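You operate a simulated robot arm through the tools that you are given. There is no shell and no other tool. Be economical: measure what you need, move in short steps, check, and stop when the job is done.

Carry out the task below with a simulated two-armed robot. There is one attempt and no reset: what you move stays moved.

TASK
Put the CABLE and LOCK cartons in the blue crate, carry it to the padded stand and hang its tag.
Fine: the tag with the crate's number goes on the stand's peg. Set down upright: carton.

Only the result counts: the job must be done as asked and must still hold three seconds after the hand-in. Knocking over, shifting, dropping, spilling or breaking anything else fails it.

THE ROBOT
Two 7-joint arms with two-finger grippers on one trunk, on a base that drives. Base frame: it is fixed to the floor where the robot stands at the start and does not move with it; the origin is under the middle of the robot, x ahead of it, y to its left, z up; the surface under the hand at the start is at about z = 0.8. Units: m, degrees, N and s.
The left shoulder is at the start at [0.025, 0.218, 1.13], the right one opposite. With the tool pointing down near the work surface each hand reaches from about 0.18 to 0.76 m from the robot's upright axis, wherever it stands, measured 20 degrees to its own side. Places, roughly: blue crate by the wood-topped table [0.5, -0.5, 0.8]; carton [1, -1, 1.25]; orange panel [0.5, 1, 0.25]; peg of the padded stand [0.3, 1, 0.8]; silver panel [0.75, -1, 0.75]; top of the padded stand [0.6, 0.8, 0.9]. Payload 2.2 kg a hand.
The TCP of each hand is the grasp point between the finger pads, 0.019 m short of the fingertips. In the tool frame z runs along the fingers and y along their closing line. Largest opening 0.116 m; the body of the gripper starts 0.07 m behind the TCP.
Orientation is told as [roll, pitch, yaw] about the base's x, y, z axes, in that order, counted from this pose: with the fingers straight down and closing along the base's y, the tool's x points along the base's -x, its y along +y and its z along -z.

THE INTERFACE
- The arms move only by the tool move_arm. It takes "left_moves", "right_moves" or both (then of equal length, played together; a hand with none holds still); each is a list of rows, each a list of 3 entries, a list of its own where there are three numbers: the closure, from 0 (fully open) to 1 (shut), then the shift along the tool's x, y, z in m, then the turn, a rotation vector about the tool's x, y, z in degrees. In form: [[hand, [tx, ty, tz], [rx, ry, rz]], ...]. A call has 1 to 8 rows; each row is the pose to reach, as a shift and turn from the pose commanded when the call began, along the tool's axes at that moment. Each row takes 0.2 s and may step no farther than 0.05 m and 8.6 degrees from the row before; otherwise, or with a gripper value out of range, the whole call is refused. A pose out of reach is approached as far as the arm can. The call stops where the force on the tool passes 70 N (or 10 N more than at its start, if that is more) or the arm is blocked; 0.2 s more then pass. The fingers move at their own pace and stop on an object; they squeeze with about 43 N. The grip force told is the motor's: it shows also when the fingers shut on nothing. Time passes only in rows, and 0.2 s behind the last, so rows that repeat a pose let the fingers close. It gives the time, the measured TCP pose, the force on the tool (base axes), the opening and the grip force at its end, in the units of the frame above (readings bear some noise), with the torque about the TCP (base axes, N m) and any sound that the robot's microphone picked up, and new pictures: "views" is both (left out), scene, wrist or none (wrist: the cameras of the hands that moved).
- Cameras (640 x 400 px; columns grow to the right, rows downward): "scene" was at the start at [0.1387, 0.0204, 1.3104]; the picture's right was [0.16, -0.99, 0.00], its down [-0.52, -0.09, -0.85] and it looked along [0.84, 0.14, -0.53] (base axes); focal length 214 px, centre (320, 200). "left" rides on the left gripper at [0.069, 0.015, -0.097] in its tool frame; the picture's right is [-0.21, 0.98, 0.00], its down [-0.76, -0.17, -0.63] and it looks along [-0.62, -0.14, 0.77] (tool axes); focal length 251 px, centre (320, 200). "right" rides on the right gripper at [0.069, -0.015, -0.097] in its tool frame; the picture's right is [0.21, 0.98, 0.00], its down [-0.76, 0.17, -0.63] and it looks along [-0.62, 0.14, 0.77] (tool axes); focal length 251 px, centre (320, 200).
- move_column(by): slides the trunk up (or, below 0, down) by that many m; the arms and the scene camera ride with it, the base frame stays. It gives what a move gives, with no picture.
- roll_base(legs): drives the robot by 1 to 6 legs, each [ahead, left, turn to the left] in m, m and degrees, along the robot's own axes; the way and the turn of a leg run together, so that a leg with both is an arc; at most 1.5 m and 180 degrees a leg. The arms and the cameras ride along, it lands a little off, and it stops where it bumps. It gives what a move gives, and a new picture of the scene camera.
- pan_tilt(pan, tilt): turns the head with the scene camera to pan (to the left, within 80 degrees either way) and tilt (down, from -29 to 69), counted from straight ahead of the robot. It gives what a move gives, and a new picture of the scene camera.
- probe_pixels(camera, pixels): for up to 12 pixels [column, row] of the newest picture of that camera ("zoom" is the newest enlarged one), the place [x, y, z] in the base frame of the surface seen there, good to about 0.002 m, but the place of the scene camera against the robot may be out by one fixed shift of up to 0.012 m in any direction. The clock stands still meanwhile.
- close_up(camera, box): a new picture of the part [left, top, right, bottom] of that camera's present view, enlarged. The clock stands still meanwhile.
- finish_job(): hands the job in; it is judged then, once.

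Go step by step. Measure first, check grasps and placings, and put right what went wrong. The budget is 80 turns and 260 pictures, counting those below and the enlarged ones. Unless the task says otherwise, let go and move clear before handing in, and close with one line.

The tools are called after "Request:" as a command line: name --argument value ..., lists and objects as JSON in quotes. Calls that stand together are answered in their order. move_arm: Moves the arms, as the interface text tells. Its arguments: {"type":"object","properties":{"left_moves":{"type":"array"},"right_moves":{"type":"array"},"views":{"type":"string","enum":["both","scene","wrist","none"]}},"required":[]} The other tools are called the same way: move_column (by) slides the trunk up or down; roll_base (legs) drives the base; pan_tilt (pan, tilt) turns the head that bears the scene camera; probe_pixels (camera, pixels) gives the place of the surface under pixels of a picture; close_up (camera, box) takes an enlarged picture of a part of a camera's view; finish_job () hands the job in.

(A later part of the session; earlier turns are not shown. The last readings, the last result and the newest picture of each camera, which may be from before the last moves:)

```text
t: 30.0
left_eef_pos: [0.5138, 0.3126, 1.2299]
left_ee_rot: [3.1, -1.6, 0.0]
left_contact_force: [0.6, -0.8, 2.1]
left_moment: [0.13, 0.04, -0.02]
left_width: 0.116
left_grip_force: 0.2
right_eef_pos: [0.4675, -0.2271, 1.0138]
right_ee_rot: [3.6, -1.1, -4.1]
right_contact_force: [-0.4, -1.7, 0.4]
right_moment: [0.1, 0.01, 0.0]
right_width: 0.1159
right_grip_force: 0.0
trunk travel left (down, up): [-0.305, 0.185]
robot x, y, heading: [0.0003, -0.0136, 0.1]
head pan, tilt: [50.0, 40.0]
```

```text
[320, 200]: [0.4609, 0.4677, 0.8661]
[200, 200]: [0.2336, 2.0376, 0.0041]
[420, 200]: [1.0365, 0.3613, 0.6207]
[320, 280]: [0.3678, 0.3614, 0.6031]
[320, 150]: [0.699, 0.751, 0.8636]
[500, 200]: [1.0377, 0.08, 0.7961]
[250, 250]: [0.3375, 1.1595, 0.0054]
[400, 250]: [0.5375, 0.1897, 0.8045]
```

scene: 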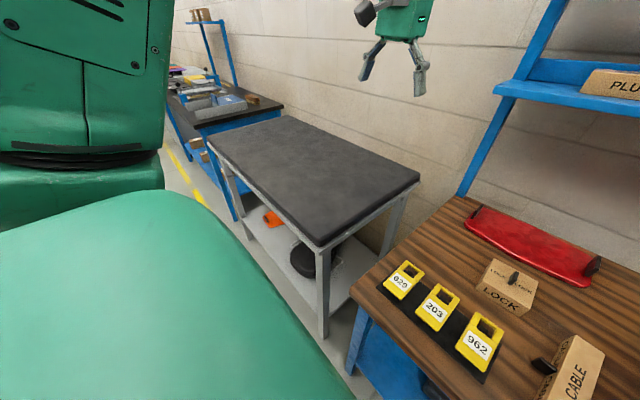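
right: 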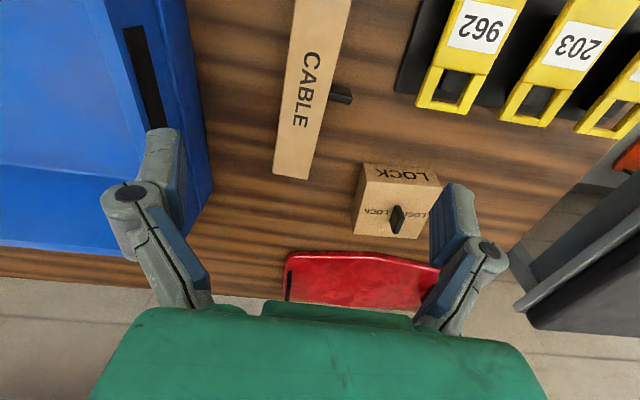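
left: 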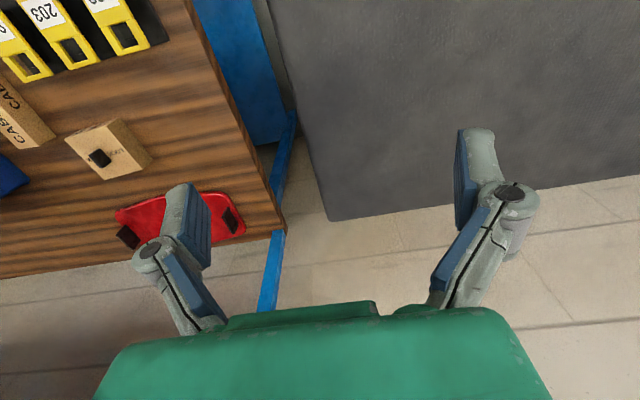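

The stand's top is at z≈0.865 and clear. I'll bring the left hand down over it at about (0.51,0.45) with the fingers shut.

Request:
move_arm --left_moves '[[1, [0, 0.03, 0.03], [0, 0, 0]], [1, [0, 0.06, 0.065], [0, 0, 0]], [1, [0, 0.09, 0.1], [0, 0, 0]], [1, [0, 0.11, 0.14], [0, 0, 0]], [1, [0, 0.12, 0.185], [0, 0, 0]], [1, [0, 0.12, 0.23], [0, 0, 0]], [1, [0, 0.12, 0.27], [0, 0, 0]], [1, [0, 0.12, 0.29], [0, 0, 0]]]' --views "none"

Request:
move_arm --left_moves '[[1, [0, 0, 0], [0, 0, 0]]]' --views "scene"

```text
t: 32.0
left_eef_pos: [0.5191, 0.4648, 0.9411]
left_ee_rot: [2.0, -1.9, -0.1]
left_contact_force: [-0.3, 0.8, -0.4]
left_moment: [-0.04, 0.0, -0.01]
left_width: 0.0
left_grip_force: 29.0
right_eef_pos: [0.4629, -0.2101, 1.0199]
right_ee_rot: [2.6, -1.5, -4.1]
right_contact_force: [-0.1, 0.3, 0.1]
right_moment: [0.01, -0.03, 0.01]
right_width: 0.1162
right_grip_force: 0.0
trunk travel left (down, up): [-0.305, 0.185]
robot x, y, heading: [0.0022, -0.0161, -0.2]
head pan, tilt: [50.0, 40.0]
stopped in row 8 (left hand): the arm was blocked; the commanded pose is now the measured one
```

```text
t: 32.4
left_eef_pos: [0.5196, 0.4681, 0.9376]
left_ee_rot: [1.8, -1.8, -0.1]
left_contact_force: [0.6, 0.1, -0.2]
left_moment: [-0.03, 0.0, -0.02]
left_width: 0.0002
left_grip_force: 28.4
right_eef_pos: [0.465, -0.2076, 1.0204]
right_ee_rot: [2.4, -1.5, -4.2]
right_contact_force: [1.2, -0.2, 0.7]
right_moment: [0.01, 0.01, 0.01]
right_width: 0.1158
right_grip_force: 0.0
trunk travel left (down, up): [-0.305, 0.185]
robot x, y, heading: [-0.0019, -0.0167, 0.2]
head pan, tilt: [50.0, 40.0]
```

scene: 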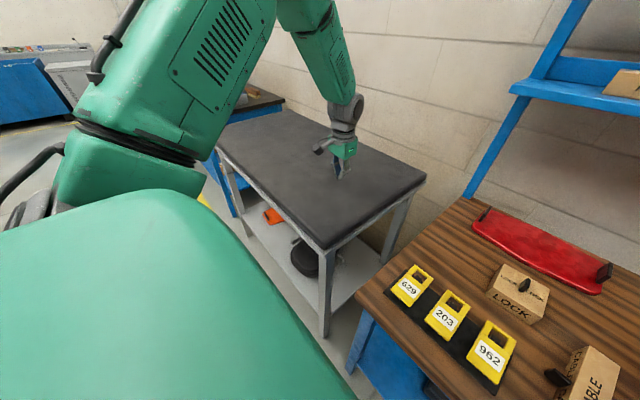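

I'm at z≈0.94 over the pad. I'll go down to light contact, hold, and watch the sway.

Request:
move_arm --left_moves '[[1, [0, 0, 0.03], [0, 0, 0]], [1, [0, 0, 0.05], [0, 0, 0]], [1, [0, 0, 0.062], [0, 0, 0]], [1, [0, 0, 0.066], [0, 0, 0]], [1, [0, 0, 0.066], [0, 0, 0]]]' --views "none"

Request:
move_arm --left_moves '[[1, [0, 0, 0], [0, 0, 0]]]' --views "none"

Request:
move_arm --left_moves '[[1, [0, 0, 0], [0, 0, 0]]]' --views "none"

Request:
move_arm --left_moves '[[1, [0, 0, 0], [0, 0, 0]]]' --views "none"

Request:
move_arm --left_moves '[[1, [0, 0, 0], [0, 0, 0]]]' --views "none"

```text
t: 33.6
left_eef_pos: [0.522, 0.4606, 0.8789]
left_ee_rot: [2.0, -2.1, -0.2]
left_contact_force: [-1.3, 0.3, 34.8]
left_moment: [-0.13, 0.36, -0.02]
left_width: 0.0003
left_grip_force: 28.5
right_eef_pos: [0.4623, -0.2153, 1.0206]
right_ee_rot: [2.8, -1.5, -4.0]
right_contact_force: [-0.7, -0.1, -0.5]
right_moment: [0.01, 0.0, 0.02]
right_width: 0.1162
right_grip_force: 0.1
trunk travel left (down, up): [-0.305, 0.185]
robot x, y, heading: [-0.0032, -0.0138, 0.0]
head pan, tilt: [50.0, 40.0]
```

```text
t: 34.0
left_eef_pos: [0.5221, 0.4617, 0.8788]
left_ee_rot: [2.3, -2.0, -0.2]
left_contact_force: [-0.1, -6.0, 31.7]
left_moment: [-0.32, 0.33, 0.08]
left_width: 0.0002
left_grip_force: 28.5
right_eef_pos: [0.4633, -0.2171, 1.0197]
right_ee_rot: [3.0, -1.5, -4.1]
right_contact_force: [-0.2, -0.5, -0.4]
right_moment: [0.01, -0.01, -0.03]
right_width: 0.1161
right_grip_force: 0.0
trunk travel left (down, up): [-0.305, 0.185]
robot x, y, heading: [-0.0021, -0.0123, 0.1]
head pan, tilt: [50.0, 40.0]
```

```text
t: 34.4
left_eef_pos: [0.521, 0.4629, 0.8792]
left_ee_rot: [2.0, -2.0, -0.2]
left_contact_force: [2.1, -18.7, 33.9]
left_moment: [-0.53, 0.29, 0.26]
left_width: 0.0001
left_grip_force: 29.3
right_eef_pos: [0.4637, -0.2149, 1.0203]
right_ee_rot: [3.0, -1.6, -4.2]
right_contact_force: [0.1, 0.4, 0.5]
right_moment: [0.01, 0.03, 0.0]
right_width: 0.1163
right_grip_force: 0.1
trunk travel left (down, up): [-0.305, 0.185]
robot x, y, heading: [-0.0007, -0.0158, 0.3]
head pan, tilt: [50.0, 40.0]
```

```text
t: 34.8
left_eef_pos: [0.5213, 0.4637, 0.8786]
left_ee_rot: [2.1, -2.1, -0.2]
left_contact_force: [3.3, -21.3, 33.2]
left_moment: [-0.6, 0.29, 0.21]
left_width: 0.0001
left_grip_force: 28.6
right_eef_pos: [0.4634, -0.216, 1.0202]
right_ee_rot: [2.9, -1.5, -4.2]
right_contact_force: [-0.8, 0.4, 0.1]
right_moment: [-0.01, 0.02, -0.01]
right_width: 0.1158
right_grip_force: 0.0
trunk travel left (down, up): [-0.305, 0.185]
robot x, y, heading: [-0.0001, -0.0163, -0.2]
head pan, tilt: [50.0, 40.0]
```

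```text
t: 35.2
left_eef_pos: [0.5229, 0.4629, 0.8789]
left_ee_rot: [2.2, -2.1, -0.3]
left_contact_force: [3.1, -21.5, 33.7]
left_moment: [-0.56, 0.3, 0.25]
left_width: 0.0002
left_grip_force: 28.2
right_eef_pos: [0.4627, -0.2153, 1.0197]
right_ee_rot: [2.8, -1.5, -4.2]
right_contact_force: [0.9, -0.3, 0.5]
right_moment: [-0.04, 0.04, 0.02]
right_width: 0.116
right_grip_force: 0.2
trunk travel left (down, up): [-0.305, 0.185]
robot x, y, heading: [-0.0014, -0.0171, 0.1]
head pan, tilt: [50.0, 40.0]
```

Bracing with the left hand damped the sway completely: the right hand now stays within about 1 mm. I'll keep the brace, square the right hand, and look at the toppled CABLE.

Request:
move_arm --right_moves '[[0, [0, 0.03, 0], [2.8, 1.5, 0]], [0, [0, 0.06, 0.02], [2.8, 1.5, 0]], [0, [0, 0.06, 0.04], [2.8, 1.5, 0]], [0, [0, 0.06, 0.04], [2.8, 1.5, 0]]]' --views "wrist"

Request:
close_up --camera "right" --box '[200, 0, 520, 200]'

```text
t: 36.2
left_eef_pos: [0.5214, 0.4635, 0.8788]
left_ee_rot: [2.3, -2.1, -0.2]
left_contact_force: [3.0, -16.9, 35.8]
left_moment: [-0.5, 0.28, 0.18]
left_width: 0.0002
left_grip_force: 28.7
right_eef_pos: [0.4691, -0.1521, 0.983]
right_ee_rot: [0.1, -0.1, -4.0]
right_contact_force: [-0.1, -1.0, 0.1]
right_moment: [-0.05, -0.01, -0.02]
right_width: 0.1159
right_grip_force: 0.0
trunk travel left (down, up): [-0.305, 0.185]
robot x, y, heading: [0.002, -0.0191, -0.1]
head pan, tilt: [50.0, 40.0]
```

right: 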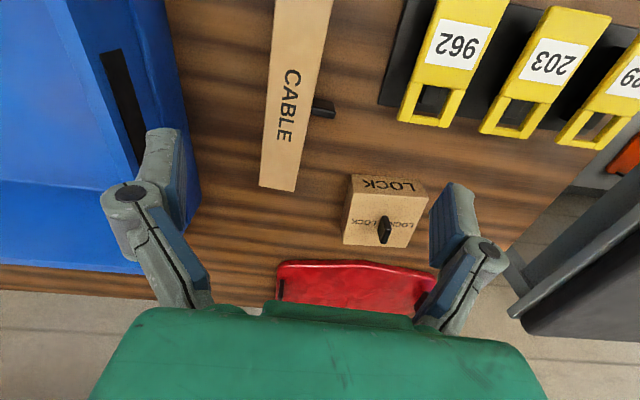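

```text
2.00 times, centred on (360, 100) of right
```

zoom: 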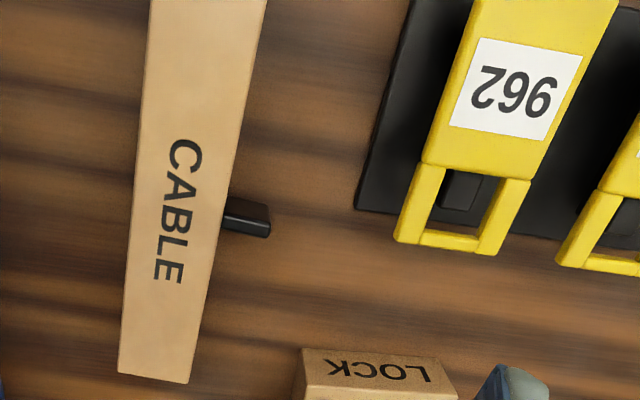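

Request:
probe_pixels --camera "right" --pixels '[[261, 186], [293, 190], [274, 20], [328, 20], [318, 104], [330, 105], [320, 112], [323, 108], [333, 115], [385, 100], [400, 118], [345, 240]]'

Request:
close_up --camera "right" --box '[250, 50, 370, 125]'

```text
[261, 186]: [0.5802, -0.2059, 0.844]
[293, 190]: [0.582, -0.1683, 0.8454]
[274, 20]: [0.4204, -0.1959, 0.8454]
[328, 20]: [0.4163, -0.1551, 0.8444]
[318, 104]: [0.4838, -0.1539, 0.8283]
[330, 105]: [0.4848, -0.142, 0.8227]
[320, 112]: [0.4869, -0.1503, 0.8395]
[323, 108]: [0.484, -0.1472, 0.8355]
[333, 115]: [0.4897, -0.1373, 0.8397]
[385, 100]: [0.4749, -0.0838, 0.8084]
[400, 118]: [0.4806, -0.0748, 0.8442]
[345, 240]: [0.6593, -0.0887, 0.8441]
```

```text
5.33 times, centred on (310, 88) of right
```

zoom: 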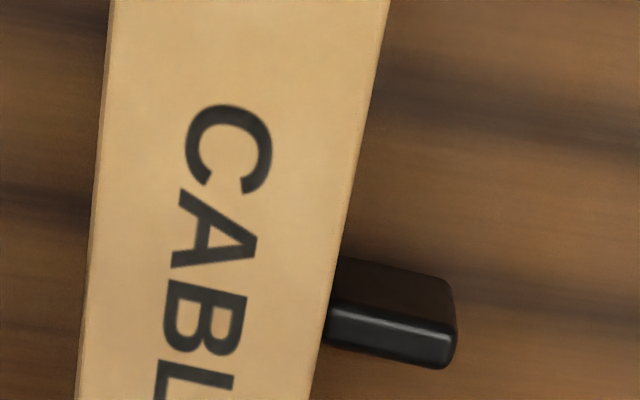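

The knob points +y, at x≈0.489 and y -0.158…-0.135, with its top at z 0.84. I'll turn the right hand 90° so it can pinch the knob along x, which will let me roll the carton back upright.

Request:
move_arm --right_moves '[[0, [0, 0, 0], [0, 0, -8.5]], [0, [0, 0, 0], [0, 0, -17]], [0, [0, 0, 0], [0, 0, -25.5]], [0, [0, 0, 0], [0, 0, -34]], [0, [0, 0, 0], [0, 0, -42.5]], [0, [0, 0, 0], [0, 0, -51]], [0, [0, 0, 0], [0, 0, -59.5]], [0, [0, 0, 0], [0, 0, -68]]]' --views "none"

Request:
move_arm --right_moves '[[0, [0, 0, 0], [0, 0, -8.5]], [0, [0, 0, 0], [0, 0, -17]], [0, [0, 0, 0], [0, 0, -22]], [0, [0, 0, 0], [0, 0, -22]]]' --views "wrist"

```text
t: 38.0
left_eef_pos: [0.5208, 0.4652, 0.8794]
left_ee_rot: [2.2, -2.1, -0.2]
left_contact_force: [2.7, -8.3, 37.8]
left_moment: [-0.38, 0.36, 0.09]
left_width: 0.0
left_grip_force: 28.5
right_eef_pos: [0.4684, -0.1524, 0.984]
right_ee_rot: [-0.1, -0.1, 64.1]
right_contact_force: [0.1, -0.6, -0.5]
right_moment: [0.02, -0.01, 0.02]
right_width: 0.1158
right_grip_force: 0.0
trunk travel left (down, up): [-0.305, 0.185]
robot x, y, heading: [0.0002, -0.0137, -0.1]
head pan, tilt: [50.0, 40.0]
```

```text
t: 39.0
left_eef_pos: [0.5204, 0.4662, 0.8781]
left_ee_rot: [2.2, -2.1, -0.2]
left_contact_force: [2.1, -3.0, 38.2]
left_moment: [-0.27, 0.37, -0.01]
left_width: 0.0001
left_grip_force: 28.4
right_eef_pos: [0.468, -0.1523, 0.9835]
right_ee_rot: [0.0, 0.0, 86.2]
right_contact_force: [0.7, 0.2, -0.5]
right_moment: [-0.04, 0.03, 0.02]
right_width: 0.1161
right_grip_force: 0.0
trunk travel left (down, up): [-0.305, 0.185]
robot x, y, heading: [0.0002, -0.0162, -0.1]
head pan, tilt: [50.0, 40.0]
```

right: 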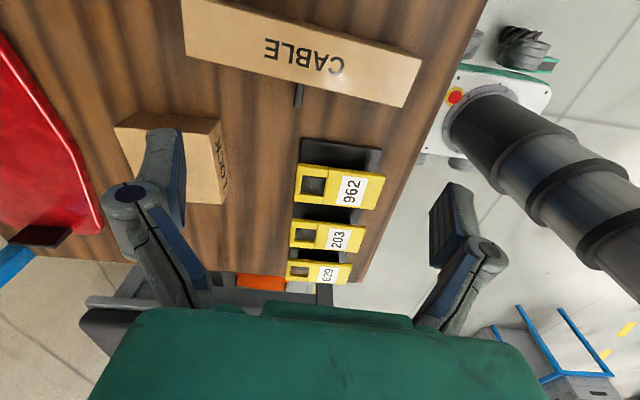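

The arm reached that yaw. I'll tilt the hand 30° so it leans +y, move above the knob and pre-close partially.

Request:
move_arm --right_moves '[[0.4, [-0.007, -0.005, 0.02], [0, 8, 0]], [0.5, [-0.015, -0.01, 0.04], [0, 16, 0]], [0.5, [-0.02, -0.015, 0.06], [0, 24, 0]], [0.5, [-0.0256, -0.0192, 0.08], [0, 30, 0]], [0.5, [-0.0256, -0.0192, 0.083], [0, 30, 0]], [0.5, [-0.0256, -0.0192, 0.083], [0, 30, 0]]]' --views "wrist"

Request:
pan_tilt --pan -10 --tilt 50

```text
t: 40.4
left_eef_pos: [0.5198, 0.4662, 0.8785]
left_ee_rot: [2.3, -2.1, -0.1]
left_contact_force: [-0.6, -1.6, 39.6]
left_moment: [-0.25, 0.4, 0.0]
left_width: 0.0001
left_grip_force: 27.9
right_eef_pos: [0.4936, -0.1343, 0.9018]
right_ee_rot: [0.2, 29.0, 84.7]
right_contact_force: [0.6, 0.6, -0.2]
right_moment: [0.01, -0.02, -0.02]
right_width: 0.0583
right_grip_force: 0.2
trunk travel left (down, up): [-0.305, 0.185]
robot x, y, heading: [0.0035, -0.014, 0.2]
head pan, tilt: [50.0, 40.0]
```

right: 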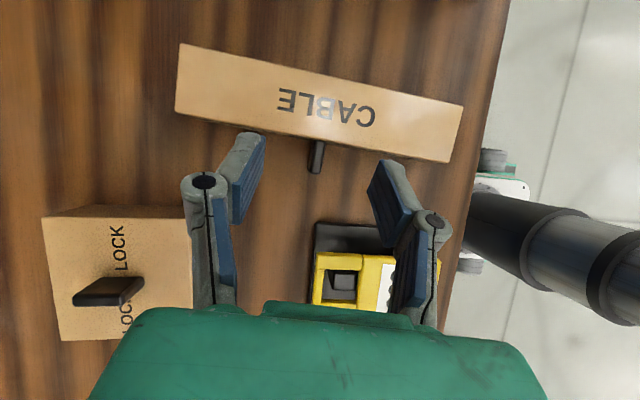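

```text
t: 41.7
left_eef_pos: [0.5199, 0.4657, 0.8792]
left_ee_rot: [2.2, -2.0, 0.0]
left_contact_force: [-1.1, -1.2, 40.5]
left_moment: [-0.21, 0.43, 0.01]
left_width: 0.0
left_grip_force: 28.2
right_eef_pos: [0.4913, -0.1354, 0.9008]
right_ee_rot: [0.3, 29.1, 84.7]
right_contact_force: [-0.1, 0.0, -0.9]
right_moment: [0.03, -0.07, 0.01]
right_width: 0.0579
right_grip_force: 0.0
trunk travel left (down, up): [-0.305, 0.185]
robot x, y, heading: [0.0008, -0.0126, 0.1]
head pan, tilt: [-10.0, 50.0]
```

scene: 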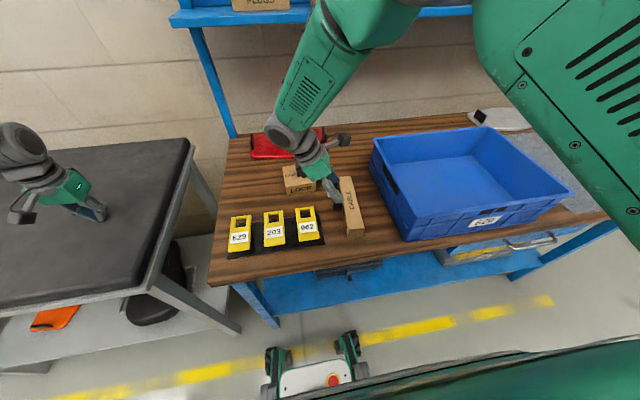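

The knob sits between the pads. I'll lower to the pinch height in small steps and grip the knob.

Request:
move_arm --right_moves '[[0.5, [-0.012, 0.001, 0.021], [0, 0, 0]], [0.5, [-0.023, 0.002, 0.042], [0, 0, 0]], [0.5, [-0.0345, 0.002, 0.062], [0, 0, 0]], [0.5, [-0.0345, 0.002, 0.062], [0, 0, 0]]]' --views "wrist"

```text
t: 42.7
left_eef_pos: [0.5217, 0.465, 0.8795]
left_ee_rot: [2.2, -2.1, -0.1]
left_contact_force: [-1.0, 0.4, 40.9]
left_moment: [-0.21, 0.47, -0.03]
left_width: 0.0
left_grip_force: 28.7
right_eef_pos: [0.4855, -0.1292, 0.8288]
right_ee_rot: [0.0, 30.1, 85.9]
right_contact_force: [-0.4, -0.3, -0.8]
right_moment: [0.0, 0.0, 0.02]
right_width: 0.0579
right_grip_force: 0.0
trunk travel left (down, up): [-0.305, 0.185]
robot x, y, heading: [-0.0022, -0.0155, 0.2]
head pan, tilt: [-10.0, 50.0]
```

right: 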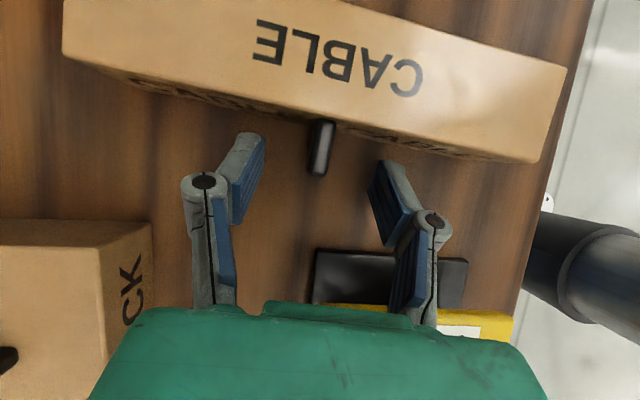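

There's no contact, but I'm 7 mm short in y. I'll nudge in and close on the knob.

Request:
move_arm --right_moves '[[0.5, [0.007, -0.002, 0.004], [0, 0, 0]], [0.8, [0.007, -0.002, 0.004], [0, 0, 0]], [1, [0.007, -0.002, 0.004], [0, 0, 0]], [1, [0.007, -0.002, 0.004], [0, 0, 0]], [1, [0.007, -0.002, 0.004], [0, 0, 0]]]' --views "wrist"

```text
t: 43.9
left_eef_pos: [0.522, 0.466, 0.879]
left_ee_rot: [2.2, -2.2, -0.1]
left_contact_force: [-1.3, -0.5, 40.7]
left_moment: [-0.2, 0.43, -0.04]
left_width: 0.0001
left_grip_force: 28.6
right_eef_pos: [0.4874, -0.137, 0.8292]
right_ee_rot: [-0.1, 30.1, 86.0]
right_contact_force: [0.3, 0.2, -0.5]
right_moment: [0.1, 0.0, 0.0]
right_width: 0.0101
right_grip_force: 37.4
trunk travel left (down, up): [-0.305, 0.185]
robot x, y, heading: [-0.0022, -0.0142, 0.0]
head pan, tilt: [-10.0, 50.0]
```

right: 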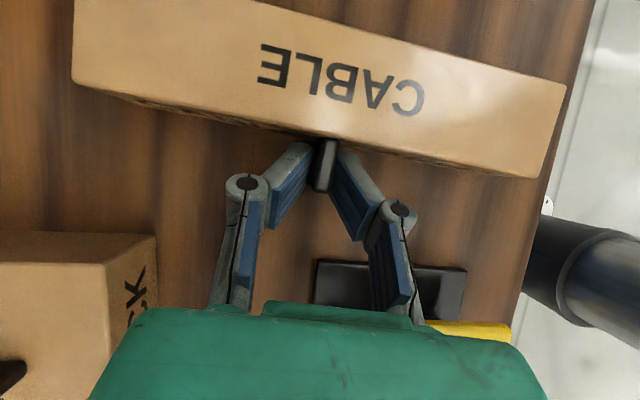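

The knob is held (10 mm). I'll lift 0.1 m and check how the carton hangs.

Request:
move_arm --right_moves '[[1, [0.01, 0, -0.0173], [0, 0, 0]], [1, [0.03, 0, -0.052], [0, 0, 0]], [1, [0.05, 0, -0.0866], [0, 0, 0]], [1, [0.05, 0, -0.0866], [0, 0, 0]]]' --views "both"

```text
t: 44.9
left_eef_pos: [0.5212, 0.4656, 0.8784]
left_ee_rot: [2.1, -2.1, -0.1]
left_contact_force: [-1.2, 0.7, 41.1]
left_moment: [-0.18, 0.49, 0.01]
left_width: 0.0
left_grip_force: 28.3
right_eef_pos: [0.4879, -0.1463, 0.9244]
right_ee_rot: [1.5, 29.1, 85.1]
right_contact_force: [-0.4, 0.1, -1.5]
right_moment: [0.07, -0.06, -0.02]
right_width: 0.0099
right_grip_force: 37.1
trunk travel left (down, up): [-0.305, 0.185]
robot x, y, heading: [0.0022, -0.0128, 0.1]
head pan, tilt: [-10.0, 50.0]
```

scene: 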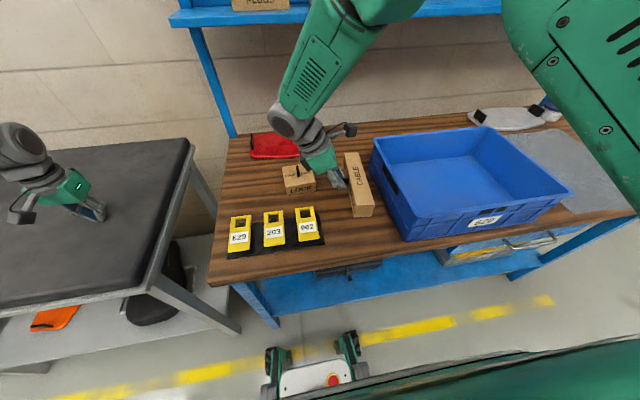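
right: 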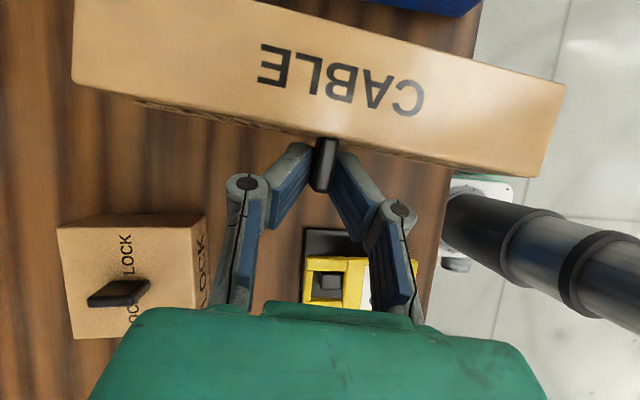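

It's rigidly held, and light. I'll raise it a bit and roll the hand back by 68° of the 90° needed, turning the carton toward upright.

Request:
move_arm --right_moves '[[1, [0.01, 0, -0.017], [0, -8.5, 0]], [1, [0.02, 0, -0.035], [0, -17, 0]], [1, [0.03, 0, -0.052], [0, -25.5, 0]], [1, [0.03, 0, -0.052], [0, -34, 0]], [1, [0.03, 0, -0.052], [0, -42.5, 0]], [1, [0.03, 0, -0.052], [0, -51, 0]], [1, [0.03, 0, -0.052], [0, -59.5, 0]], [1, [0.03, 0, -0.052], [0, -68, 0]]]' --views "both"

```text
t: 46.7
left_eef_pos: [0.522, 0.4651, 0.8781]
left_ee_rot: [2.3, -2.1, -0.1]
left_contact_force: [-0.1, 7.6, 40.5]
left_moment: [-0.12, 0.4, -0.08]
left_width: 0.0
left_grip_force: 28.7
right_eef_pos: [0.4884, -0.1373, 0.9892]
right_ee_rot: [0.0, -38.2, 85.9]
right_contact_force: [-1.1, 0.2, -2.3]
right_moment: [-0.01, 0.01, -0.02]
right_width: 0.01
right_grip_force: 36.7
trunk travel left (down, up): [-0.305, 0.185]
robot x, y, heading: [0.003, -0.0166, 0.1]
head pan, tilt: [-10.0, 50.0]
```

scene: 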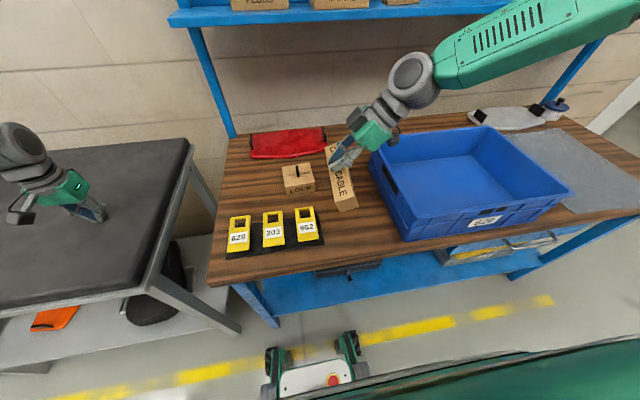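
right: 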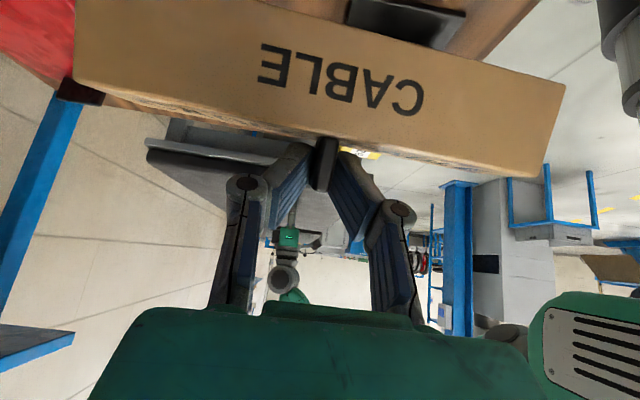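

That works well. I'll finish the remaining 22° while raising a little, then check that the carton is level.

Request:
move_arm --right_moves '[[1, [-0.008, -0.006, -0.01], [0, -7.5, 0]], [1, [-0.015, -0.013, -0.02], [0, -15, 0]], [1, [-0.02, -0.02, -0.0276], [0, -22, 0]], [1, [-0.02, -0.02, -0.0276], [0, -22, 0]]]' --views "scene"

Request:
close_up --camera "scene" --box '[280, 80, 440, 180]'

```text
t: 47.7
left_eef_pos: [0.5209, 0.4638, 0.8787]
left_ee_rot: [2.0, -2.1, 0.0]
left_contact_force: [-0.5, 4.0, 40.8]
left_moment: [-0.12, 0.38, -0.07]
left_width: 0.0001
left_grip_force: 28.7
right_eef_pos: [0.508, -0.1386, 1.0229]
right_ee_rot: [0.0, -60.0, 86.1]
right_contact_force: [0.4, 1.0, -1.6]
right_moment: [-0.02, 0.01, 0.01]
right_width: 0.0098
right_grip_force: 37.1
trunk travel left (down, up): [-0.305, 0.185]
robot x, y, heading: [0.0036, -0.0162, 0.0]
head pan, tilt: [-10.0, 50.0]
```

scene: 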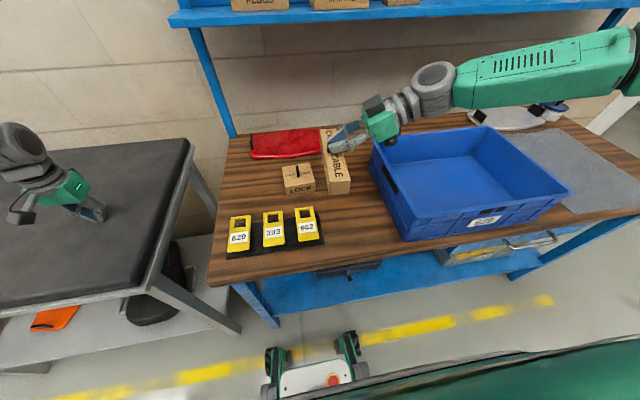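

```text
4.00 times, centred on (360, 130) of scene
```

zoom: 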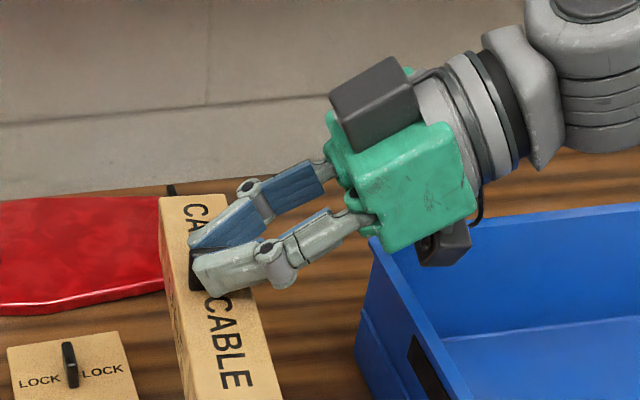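

CABLE is upright in the grip. I'll carry it over the crate to about (0.505,-0.40), reducing the tilt a little so the forearm clears the rim.

Request:
move_arm --right_moves '[[1, [0.02, 0, -0.035], [0, 2, 0]], [1, [0.043, 0, -0.075], [0, 4, 0]], [1, [0.065, 0, -0.113], [0, 6, 0]], [1, [0.087, 0, -0.15], [0, 8, 0]], [1, [0.11, 0, -0.19], [0, 10, 0]], [1, [0.13, 0, -0.225], [0, 12, 0]], [1, [0.13, 0, -0.225], [0, 12, 0]]]' --views "scene"

```text
t: 49.3
left_eef_pos: [0.5219, 0.4643, 0.8791]
left_ee_rot: [2.2, -2.2, -0.2]
left_contact_force: [-0.2, 3.4, 39.0]
left_moment: [-0.12, 0.4, -0.03]
left_width: 0.0
left_grip_force: 28.5
right_eef_pos: [0.4878, -0.4007, 1.0238]
right_ee_rot: [0.0, -47.9, 85.9]
right_contact_force: [0.1, 0.3, -0.6]
right_moment: [0.04, 0.02, 0.0]
right_width: 0.0099
right_grip_force: 36.5
trunk travel left (down, up): [-0.305, 0.185]
robot x, y, heading: [0.0035, -0.0142, 0.1]
head pan, tilt: [-10.0, 50.0]
```

scene: 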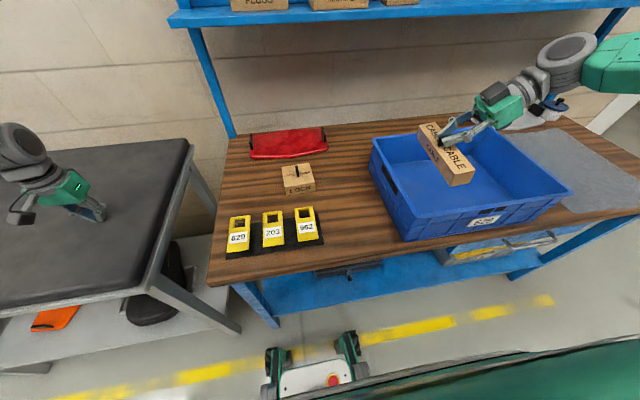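

The carton is over the crate and clear. I'll lower it to just above the crate floor.

Request:
move_arm --right_moves '[[1, [0.03, -0.007, 0.0265], [0, 0, 0]], [1, [0.06, -0.015, 0.053], [0, 0, 0]], [1, [0.086, -0.02, 0.077], [0, 0, 0]], [1, [0.1, -0.02, 0.09], [0, 0, 0]], [1, [0.1, -0.02, 0.09], [0, 0, 0]]]' --views "both"

Request:
close_up --camera "scene" --box '[370, 80, 610, 230]'

```text
t: 50.5
left_eef_pos: [0.5203, 0.4649, 0.8785]
left_ee_rot: [2.1, -2.1, 0.0]
left_contact_force: [0.3, 1.2, 40.5]
left_moment: [-0.15, 0.39, 0.0]
left_width: 0.0
left_grip_force: 28.2
right_eef_pos: [0.51, -0.3994, 0.888]
right_ee_rot: [-0.1, -47.9, 86.0]
right_contact_force: [-0.2, -0.5, -2.4]
right_moment: [0.0, 0.0, -0.03]
right_width: 0.0099
right_grip_force: 36.9
trunk travel left (down, up): [-0.305, 0.185]
robot x, y, heading: [-0.001, -0.0146, -0.2]
head pan, tilt: [-10.0, 50.0]
```

scene: 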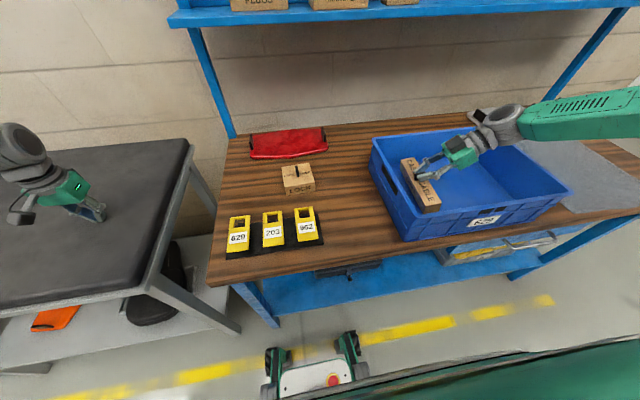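
right: 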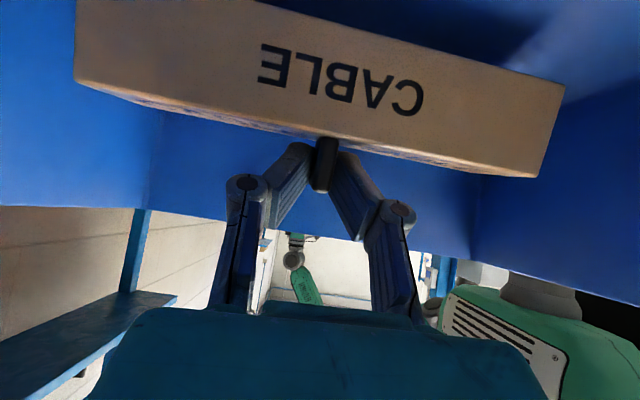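

```text
2.67 times, centred on (490, 155) of scene
```

zoom: 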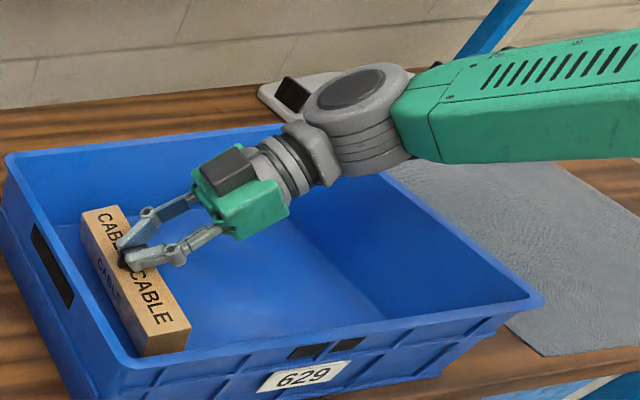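

It's just above the floor. I'll lower gently until it touches and rotate the last degrees so it sits flat.

Request:
move_arm --right_moves '[[1, [0.0037, 0, 0.0033], [0, -3, 0]], [1, [0.0067, 0, 0.006], [0, -6, 0]], [1, [0.009, 0, 0.008], [0, -8, 0]], [1, [0.011, 0, 0.01], [0, -9, 0]], [1, [0.011, 0, 0.01], [0, -9, 0]]]' --views "scene"

Request:
close_up --camera "scene" --box '[370, 120, 530, 220]'

```text
t: 51.7
left_eef_pos: [0.5216, 0.4647, 0.8783]
left_ee_rot: [2.2, -2.1, 0.0]
left_contact_force: [0.0, 0.6, 38.7]
left_moment: [-0.18, 0.4, -0.03]
left_width: 0.0
left_grip_force: 27.6
right_eef_pos: [0.5101, -0.4002, 0.8733]
right_ee_rot: [-0.1, -57.1, 86.0]
right_contact_force: [0.9, -0.7, -1.4]
right_moment: [-0.01, 0.0, -0.01]
right_width: 0.0098
right_grip_force: 36.6
trunk travel left (down, up): [-0.305, 0.185]
robot x, y, heading: [-0.0029, -0.0158, -0.1]
head pan, tilt: [-10.0, 50.0]
```

scene: 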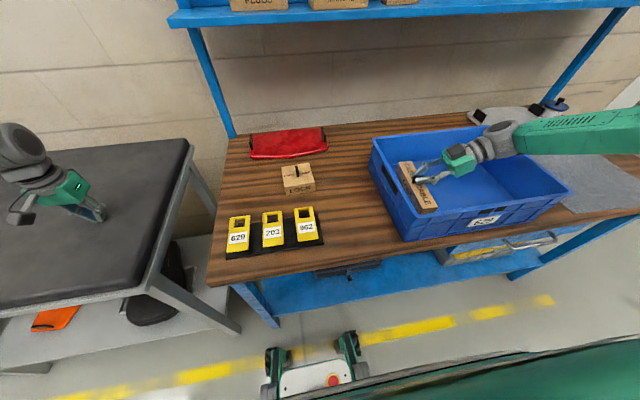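

```text
4.00 times, centred on (450, 170) of scene
```

zoom: 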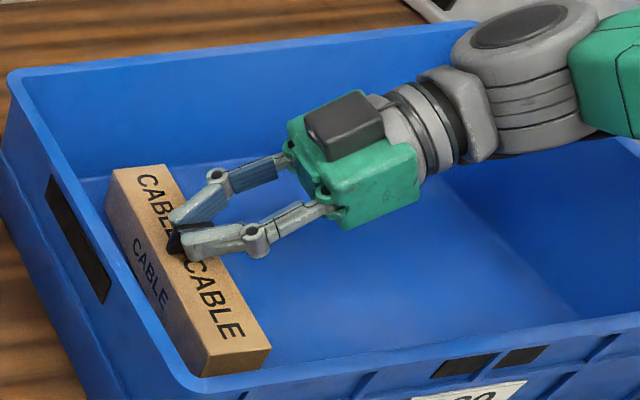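

It's nearly flat with no contact yet. I'll go a few mm more, then open and back the hand away along its axis.

Request:
move_arm --right_moves '[[1, [0.0025, 0, 0.0016], [0, 0, 0]], [1, [0.005, 0, 0.0033], [0, 0, 0]], [1, [0.005, 0, 0.0033], [0, 0, 0]], [0.85, [0.005, 0, 0.0033], [0, 0, 0]], [0.6, [0.005, 0, 0.0033], [0, 0, 0]], [0.6, [0.005, 0, 0.0033], [0, 0, 0]]]' --views "wrist"

Request:
close_up --camera "scene" --box '[370, 120, 530, 220]'

```text
t: 53.1
left_eef_pos: [0.5204, 0.4634, 0.8787]
left_ee_rot: [2.3, -2.2, -0.1]
left_contact_force: [1.0, -1.0, 38.4]
left_moment: [-0.19, 0.36, -0.01]
left_width: 0.0001
left_grip_force: 28.7
right_eef_pos: [0.5102, -0.4002, 0.8689]
right_ee_rot: [-0.2, -57.0, 86.0]
right_contact_force: [-0.7, 0.4, -0.4]
right_moment: [-0.01, 0.0, 0.05]
right_width: 0.0464
right_grip_force: 0.1
trunk travel left (down, up): [-0.305, 0.185]
robot x, y, heading: [-0.0026, -0.0115, 0.3]
head pan, tilt: [-10.0, 50.0]
```

right: 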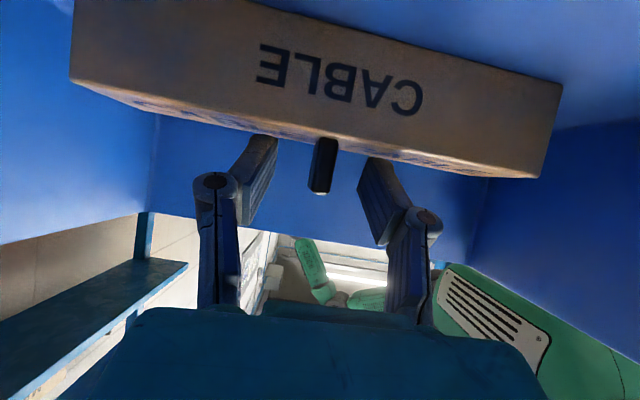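

```text
4.00 times, centred on (450, 170) of scene
```

zoom: 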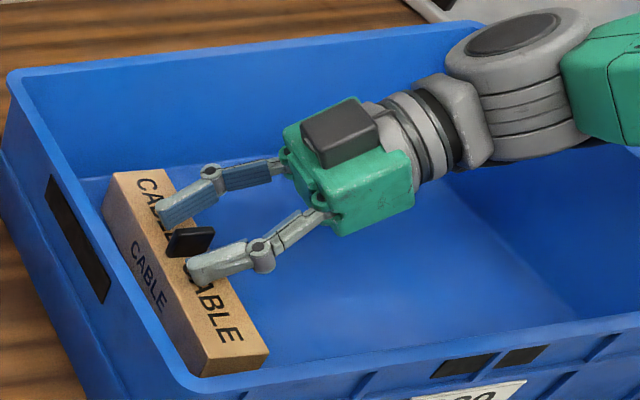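

CABLE stands upright in the crate and is free. I'll lift the hand clear and start bringing it back to vertical.

Request:
move_arm --right_moves '[[0.5, [-0.017, 0, -0.013], [0, 0, 0]], [0.4, [-0.05, 0, -0.038], [0, 0, 0]], [0.2, [-0.085, 0, -0.065], [0, 4, 0]], [0, [-0.12, 0, -0.095], [0, 12, 0]], [0, [-0.15, 0, -0.11], [0, 20, 0]], [0, [-0.15, 0, -0.11], [0, 28, 0]], [0, [-0.15, 0, -0.11], [0, 36, 0]], [0, [-0.15, 0, -0.11], [0, 44, 0]]]' --views "scene"

```text
t: 54.9
left_eef_pos: [0.5208, 0.4644, 0.8796]
left_ee_rot: [2.1, -2.3, -0.1]
left_contact_force: [1.5, -3.3, 37.9]
left_moment: [-0.26, 0.38, 0.01]
left_width: 0.0
left_grip_force: 28.1
right_eef_pos: [0.5095, -0.4104, 1.0552]
right_ee_rot: [0.0, -13.0, 86.0]
right_contact_force: [-0.5, -0.7, -0.4]
right_moment: [-0.01, 0.0, -0.04]
right_width: 0.1159
right_grip_force: 0.0
trunk travel left (down, up): [-0.305, 0.185]
robot x, y, heading: [-0.0007, -0.0132, -0.2]
head pan, tilt: [-10.0, 50.0]
```

scene: 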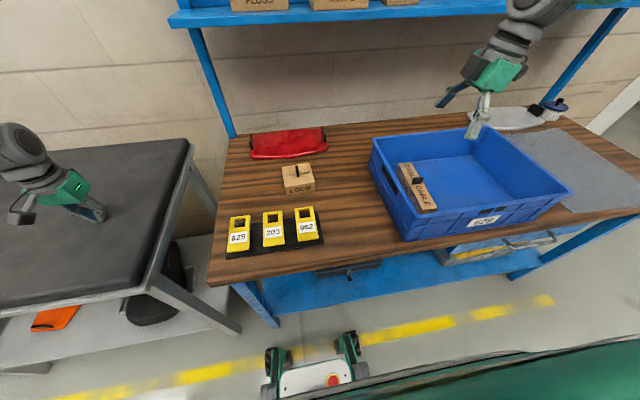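

The crate with CABLE looks right. Next I'll level the hand, shift toward LOCK, and turn the yaw back.

Request:
move_arm --right_moves '[[0, [-0.04, -0.003, 0.009], [0, 6.5, 0]], [0, [-0.08, -0.006, 0.018], [0, 13, 0]], [0, [-0.12, -0.01, 0.027], [0, 13, 0]], [0, [-0.16, -0.013, 0.036], [0, 13, 0]], [0, [-0.193, -0.016, 0.045], [0, 13, 0]], [0, [-0.193, -0.016, 0.045], [0, 13, 0]]]' --views "none"

Request:
move_arm --right_moves '[[0, [0, 0, 0], [0, 0, 8.5]], [0, [0, 0, 0], [0, 0, 17]], [0, [0, 0, 0], [0, 0, 25.5]], [0, [0, 0, 0], [0, 0, 34]], [0, [0, 0, 0], [0, 0, 42.5]], [0, [0, 0, 0], [0, 0, 51]], [0, [0, 0, 0], [0, 0, 59.5]], [0, [0, 0, 0], [0, 0, 68]]]' --views "none"

Request:
move_arm --right_moves '[[0, [0, 0, 0], [0, 0, 8.5]], [0, [0, 0, 0], [0, 0, 17]], [0, [0, 0, 0], [0, 0, 17]]]' --views "wrist"

```text
t: 56.3
left_eef_pos: [0.5205, 0.4643, 0.8785]
left_ee_rot: [2.3, -2.2, -0.1]
left_contact_force: [-1.0, 0.6, 38.7]
left_moment: [-0.19, 0.43, -0.03]
left_width: 0.0
left_grip_force: 27.9
right_eef_pos: [0.5363, -0.2154, 1.0545]
right_ee_rot: [0.1, -0.1, 86.0]
right_contact_force: [-0.7, -0.8, 0.3]
right_moment: [0.0, 0.0, 0.03]
right_width: 0.116
right_grip_force: 0.0
trunk travel left (down, up): [-0.305, 0.185]
robot x, y, heading: [-0.0001, -0.017, 0.0]
head pan, tilt: [-10.0, 50.0]
```

```text
t: 58.1
left_eef_pos: [0.5212, 0.4659, 0.8786]
left_ee_rot: [2.2, -2.1, -0.1]
left_contact_force: [-0.3, 0.0, 39.7]
left_moment: [-0.21, 0.39, -0.01]
left_width: 0.0
left_grip_force: 28.5
right_eef_pos: [0.539, -0.2138, 1.0537]
right_ee_rot: [0.0, -0.1, 17.9]
right_contact_force: [-0.4, 0.2, 0.7]
right_moment: [0.02, 0.01, 0.0]
right_width: 0.1158
right_grip_force: 0.1
trunk travel left (down, up): [-0.305, 0.185]
robot x, y, heading: [-0.001, -0.0164, 0.3]
head pan, tilt: [-10.0, 50.0]
```

```text
t: 58.9
left_eef_pos: [0.5202, 0.4649, 0.8787]
left_ee_rot: [2.2, -2.1, -0.1]
left_contact_force: [-0.9, -0.1, 40.0]
left_moment: [-0.2, 0.4, -0.01]
left_width: 0.0
left_grip_force: 28.9
right_eef_pos: [0.5387, -0.2134, 1.0535]
right_ee_rot: [0.0, -0.1, 0.9]
right_contact_force: [0.6, -0.2, -0.5]
right_moment: [0.01, -0.02, 0.02]
right_width: 0.1159
right_grip_force: 0.0
trunk travel left (down, up): [-0.305, 0.185]
robot x, y, heading: [0.0025, -0.0147, 0.2]
head pan, tilt: [-10.0, 50.0]
```

right: 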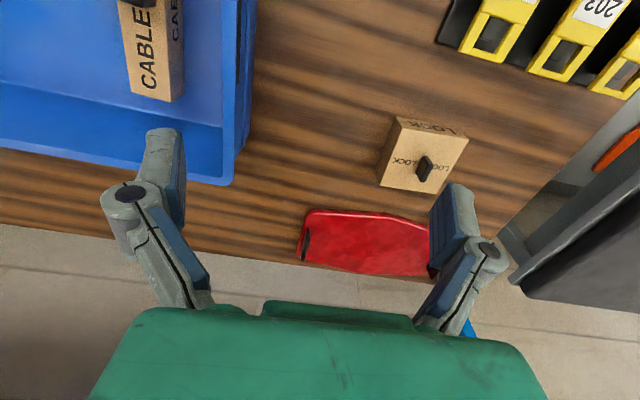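

I'll move above LOCK at z≈0.96 and look.

Request:
move_arm --right_moves '[[0, [-0.012, 0.035, 0.01], [0, 0, 0]], [0, [-0.025, 0.07, 0.03], [0, 0, 0]], [0, [-0.04, 0.1, 0.05], [0, 0, 0]], [0, [-0.05, 0.13, 0.07], [0, 0, 0]], [0, [-0.061, 0.153, 0.09], [0, 0, 0]], [0, [-0.061, 0.153, 0.09], [0, 0, 0]]]' --views "wrist"

```text
t: 60.3
left_eef_pos: [0.5211, 0.465, 0.8782]
left_ee_rot: [2.2, -2.1, -0.1]
left_contact_force: [-1.0, -1.4, 40.1]
left_moment: [-0.27, 0.45, 0.02]
left_width: 0.0002
left_grip_force: 27.8
right_eef_pos: [0.5972, -0.0597, 0.9627]
right_ee_rot: [0.0, 0.0, 1.0]
right_contact_force: [-0.1, 0.2, 0.8]
right_moment: [-0.01, 0.01, 0.0]
right_width: 0.116
right_grip_force: 0.1
trunk travel left (down, up): [-0.305, 0.185]
robot x, y, heading: [0.0008, -0.0115, 0.1]
head pan, tilt: [-10.0, 50.0]
```

right: 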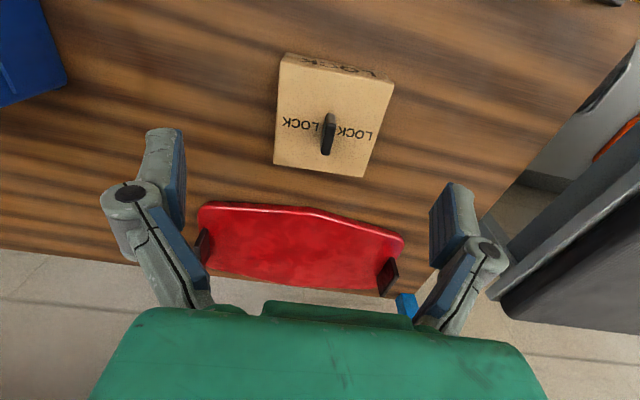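

Request:
probe_pixels --camera "right" --pixels '[[276, 162], [360, 175], [281, 65], [393, 85], [330, 116], [328, 125], [327, 152], [331, 135], [238, 206], [380, 230], [205, 250]]'

Request:
close_up --camera "right" --box '[265, 40, 405, 190]'

```text
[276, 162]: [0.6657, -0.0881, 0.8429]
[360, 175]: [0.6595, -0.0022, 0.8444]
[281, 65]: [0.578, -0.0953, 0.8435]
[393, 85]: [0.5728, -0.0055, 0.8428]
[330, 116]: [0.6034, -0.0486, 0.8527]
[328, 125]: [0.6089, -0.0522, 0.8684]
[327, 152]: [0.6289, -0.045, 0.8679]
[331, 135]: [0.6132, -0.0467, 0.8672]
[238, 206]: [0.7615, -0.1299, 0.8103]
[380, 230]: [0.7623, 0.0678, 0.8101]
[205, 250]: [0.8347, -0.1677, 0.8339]
```

```text
2.67 times, centred on (335, 115) of right
```

zoom: 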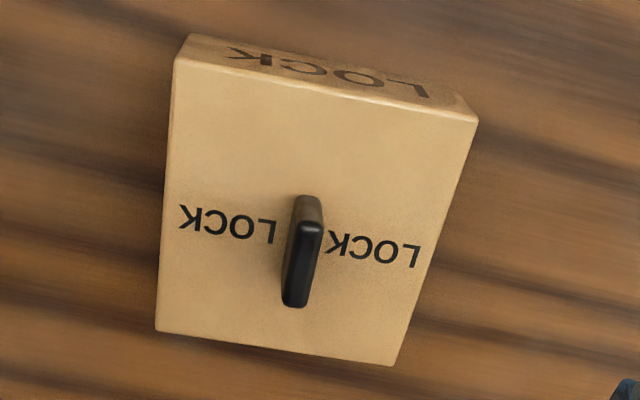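

LOCK's knob is at (0.618,-0.047) with its top at z 0.868; the box top is at 0.8435. I'll pinch the knob with fingertips just above the lid.

Request:
move_arm --right_moves '[[0.3, [-0.012, 0.008, 0.02], [0, 0, -2]], [0.55, [-0.021, 0.013, 0.05], [0, 0, -2]], [0.55, [-0.021, 0.013, 0.07], [0, 0, -2]], [0.55, [-0.021, 0.013, 0.07], [0, 0, -2]]]' --views "wrist"

```text
t: 61.3
left_eef_pos: [0.5213, 0.4657, 0.8791]
left_ee_rot: [2.2, -2.1, 0.0]
left_contact_force: [-0.8, -2.3, 39.3]
left_moment: [-0.24, 0.41, 0.01]
left_width: 0.0001
left_grip_force: 28.5
right_eef_pos: [0.6175, -0.0455, 0.8927]
right_ee_rot: [0.0, -0.1, 3.0]
right_contact_force: [-0.6, -0.1, -0.4]
right_moment: [0.01, -0.02, 0.01]
right_width: 0.0521
right_grip_force: 0.0
trunk travel left (down, up): [-0.305, 0.185]
robot x, y, heading: [0.0007, -0.0118, -0.0]
head pan, tilt: [-10.0, 50.0]
```

right: 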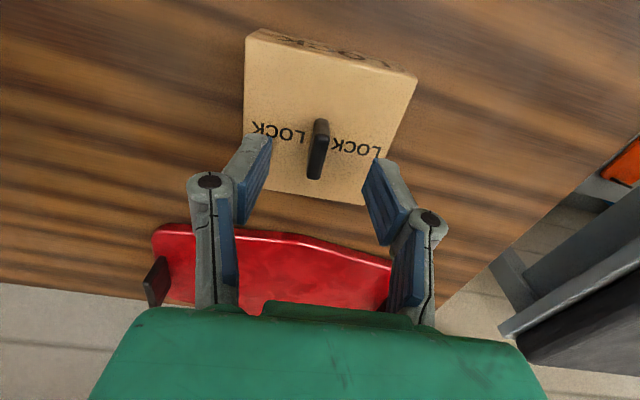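

The knob is centred between the pads. I'll go down 26 mm and close.

Request:
move_arm --right_moves '[[0.55, [0, -0.001, 0.015], [0, 0, 0]], [0.55, [0, -0.001, 0.026], [0, 0, 0]], [0.55, [0, -0.001, 0.026], [0, 0, 0]], [0.8, [0, -0.001, 0.026], [0, 0, 0]], [1, [0, -0.001, 0.026], [0, 0, 0]], [1, [0, -0.001, 0.026], [0, 0, 0]], [1, [0, -0.001, 0.026], [0, 0, 0]]]' --views "wrist"

```text
t: 62.9
left_eef_pos: [0.5212, 0.4651, 0.8789]
left_ee_rot: [2.2, -2.0, -0.1]
left_contact_force: [-1.8, -2.0, 41.2]
left_moment: [-0.25, 0.42, 0.03]
left_width: 0.0
left_grip_force: 28.3
right_eef_pos: [0.6166, -0.0477, 0.8667]
right_ee_rot: [0.0, 0.1, 3.0]
right_contact_force: [0.8, 1.4, 0.7]
right_moment: [0.02, -0.1, 0.0]
right_width: 0.0096
right_grip_force: 37.2
trunk travel left (down, up): [-0.305, 0.185]
robot x, y, heading: [0.0014, -0.0113, 0.1]
head pan, tilt: [-10.0, 50.0]
```

right: 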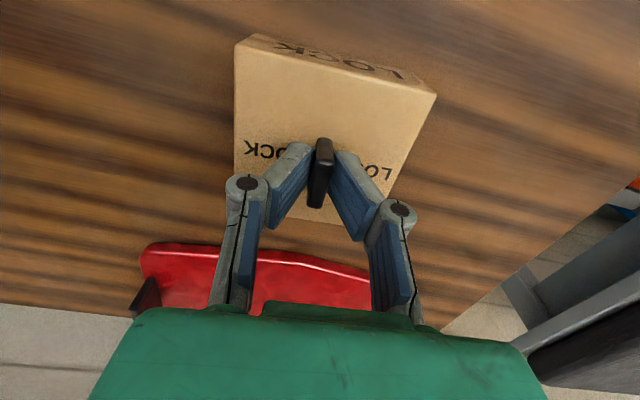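

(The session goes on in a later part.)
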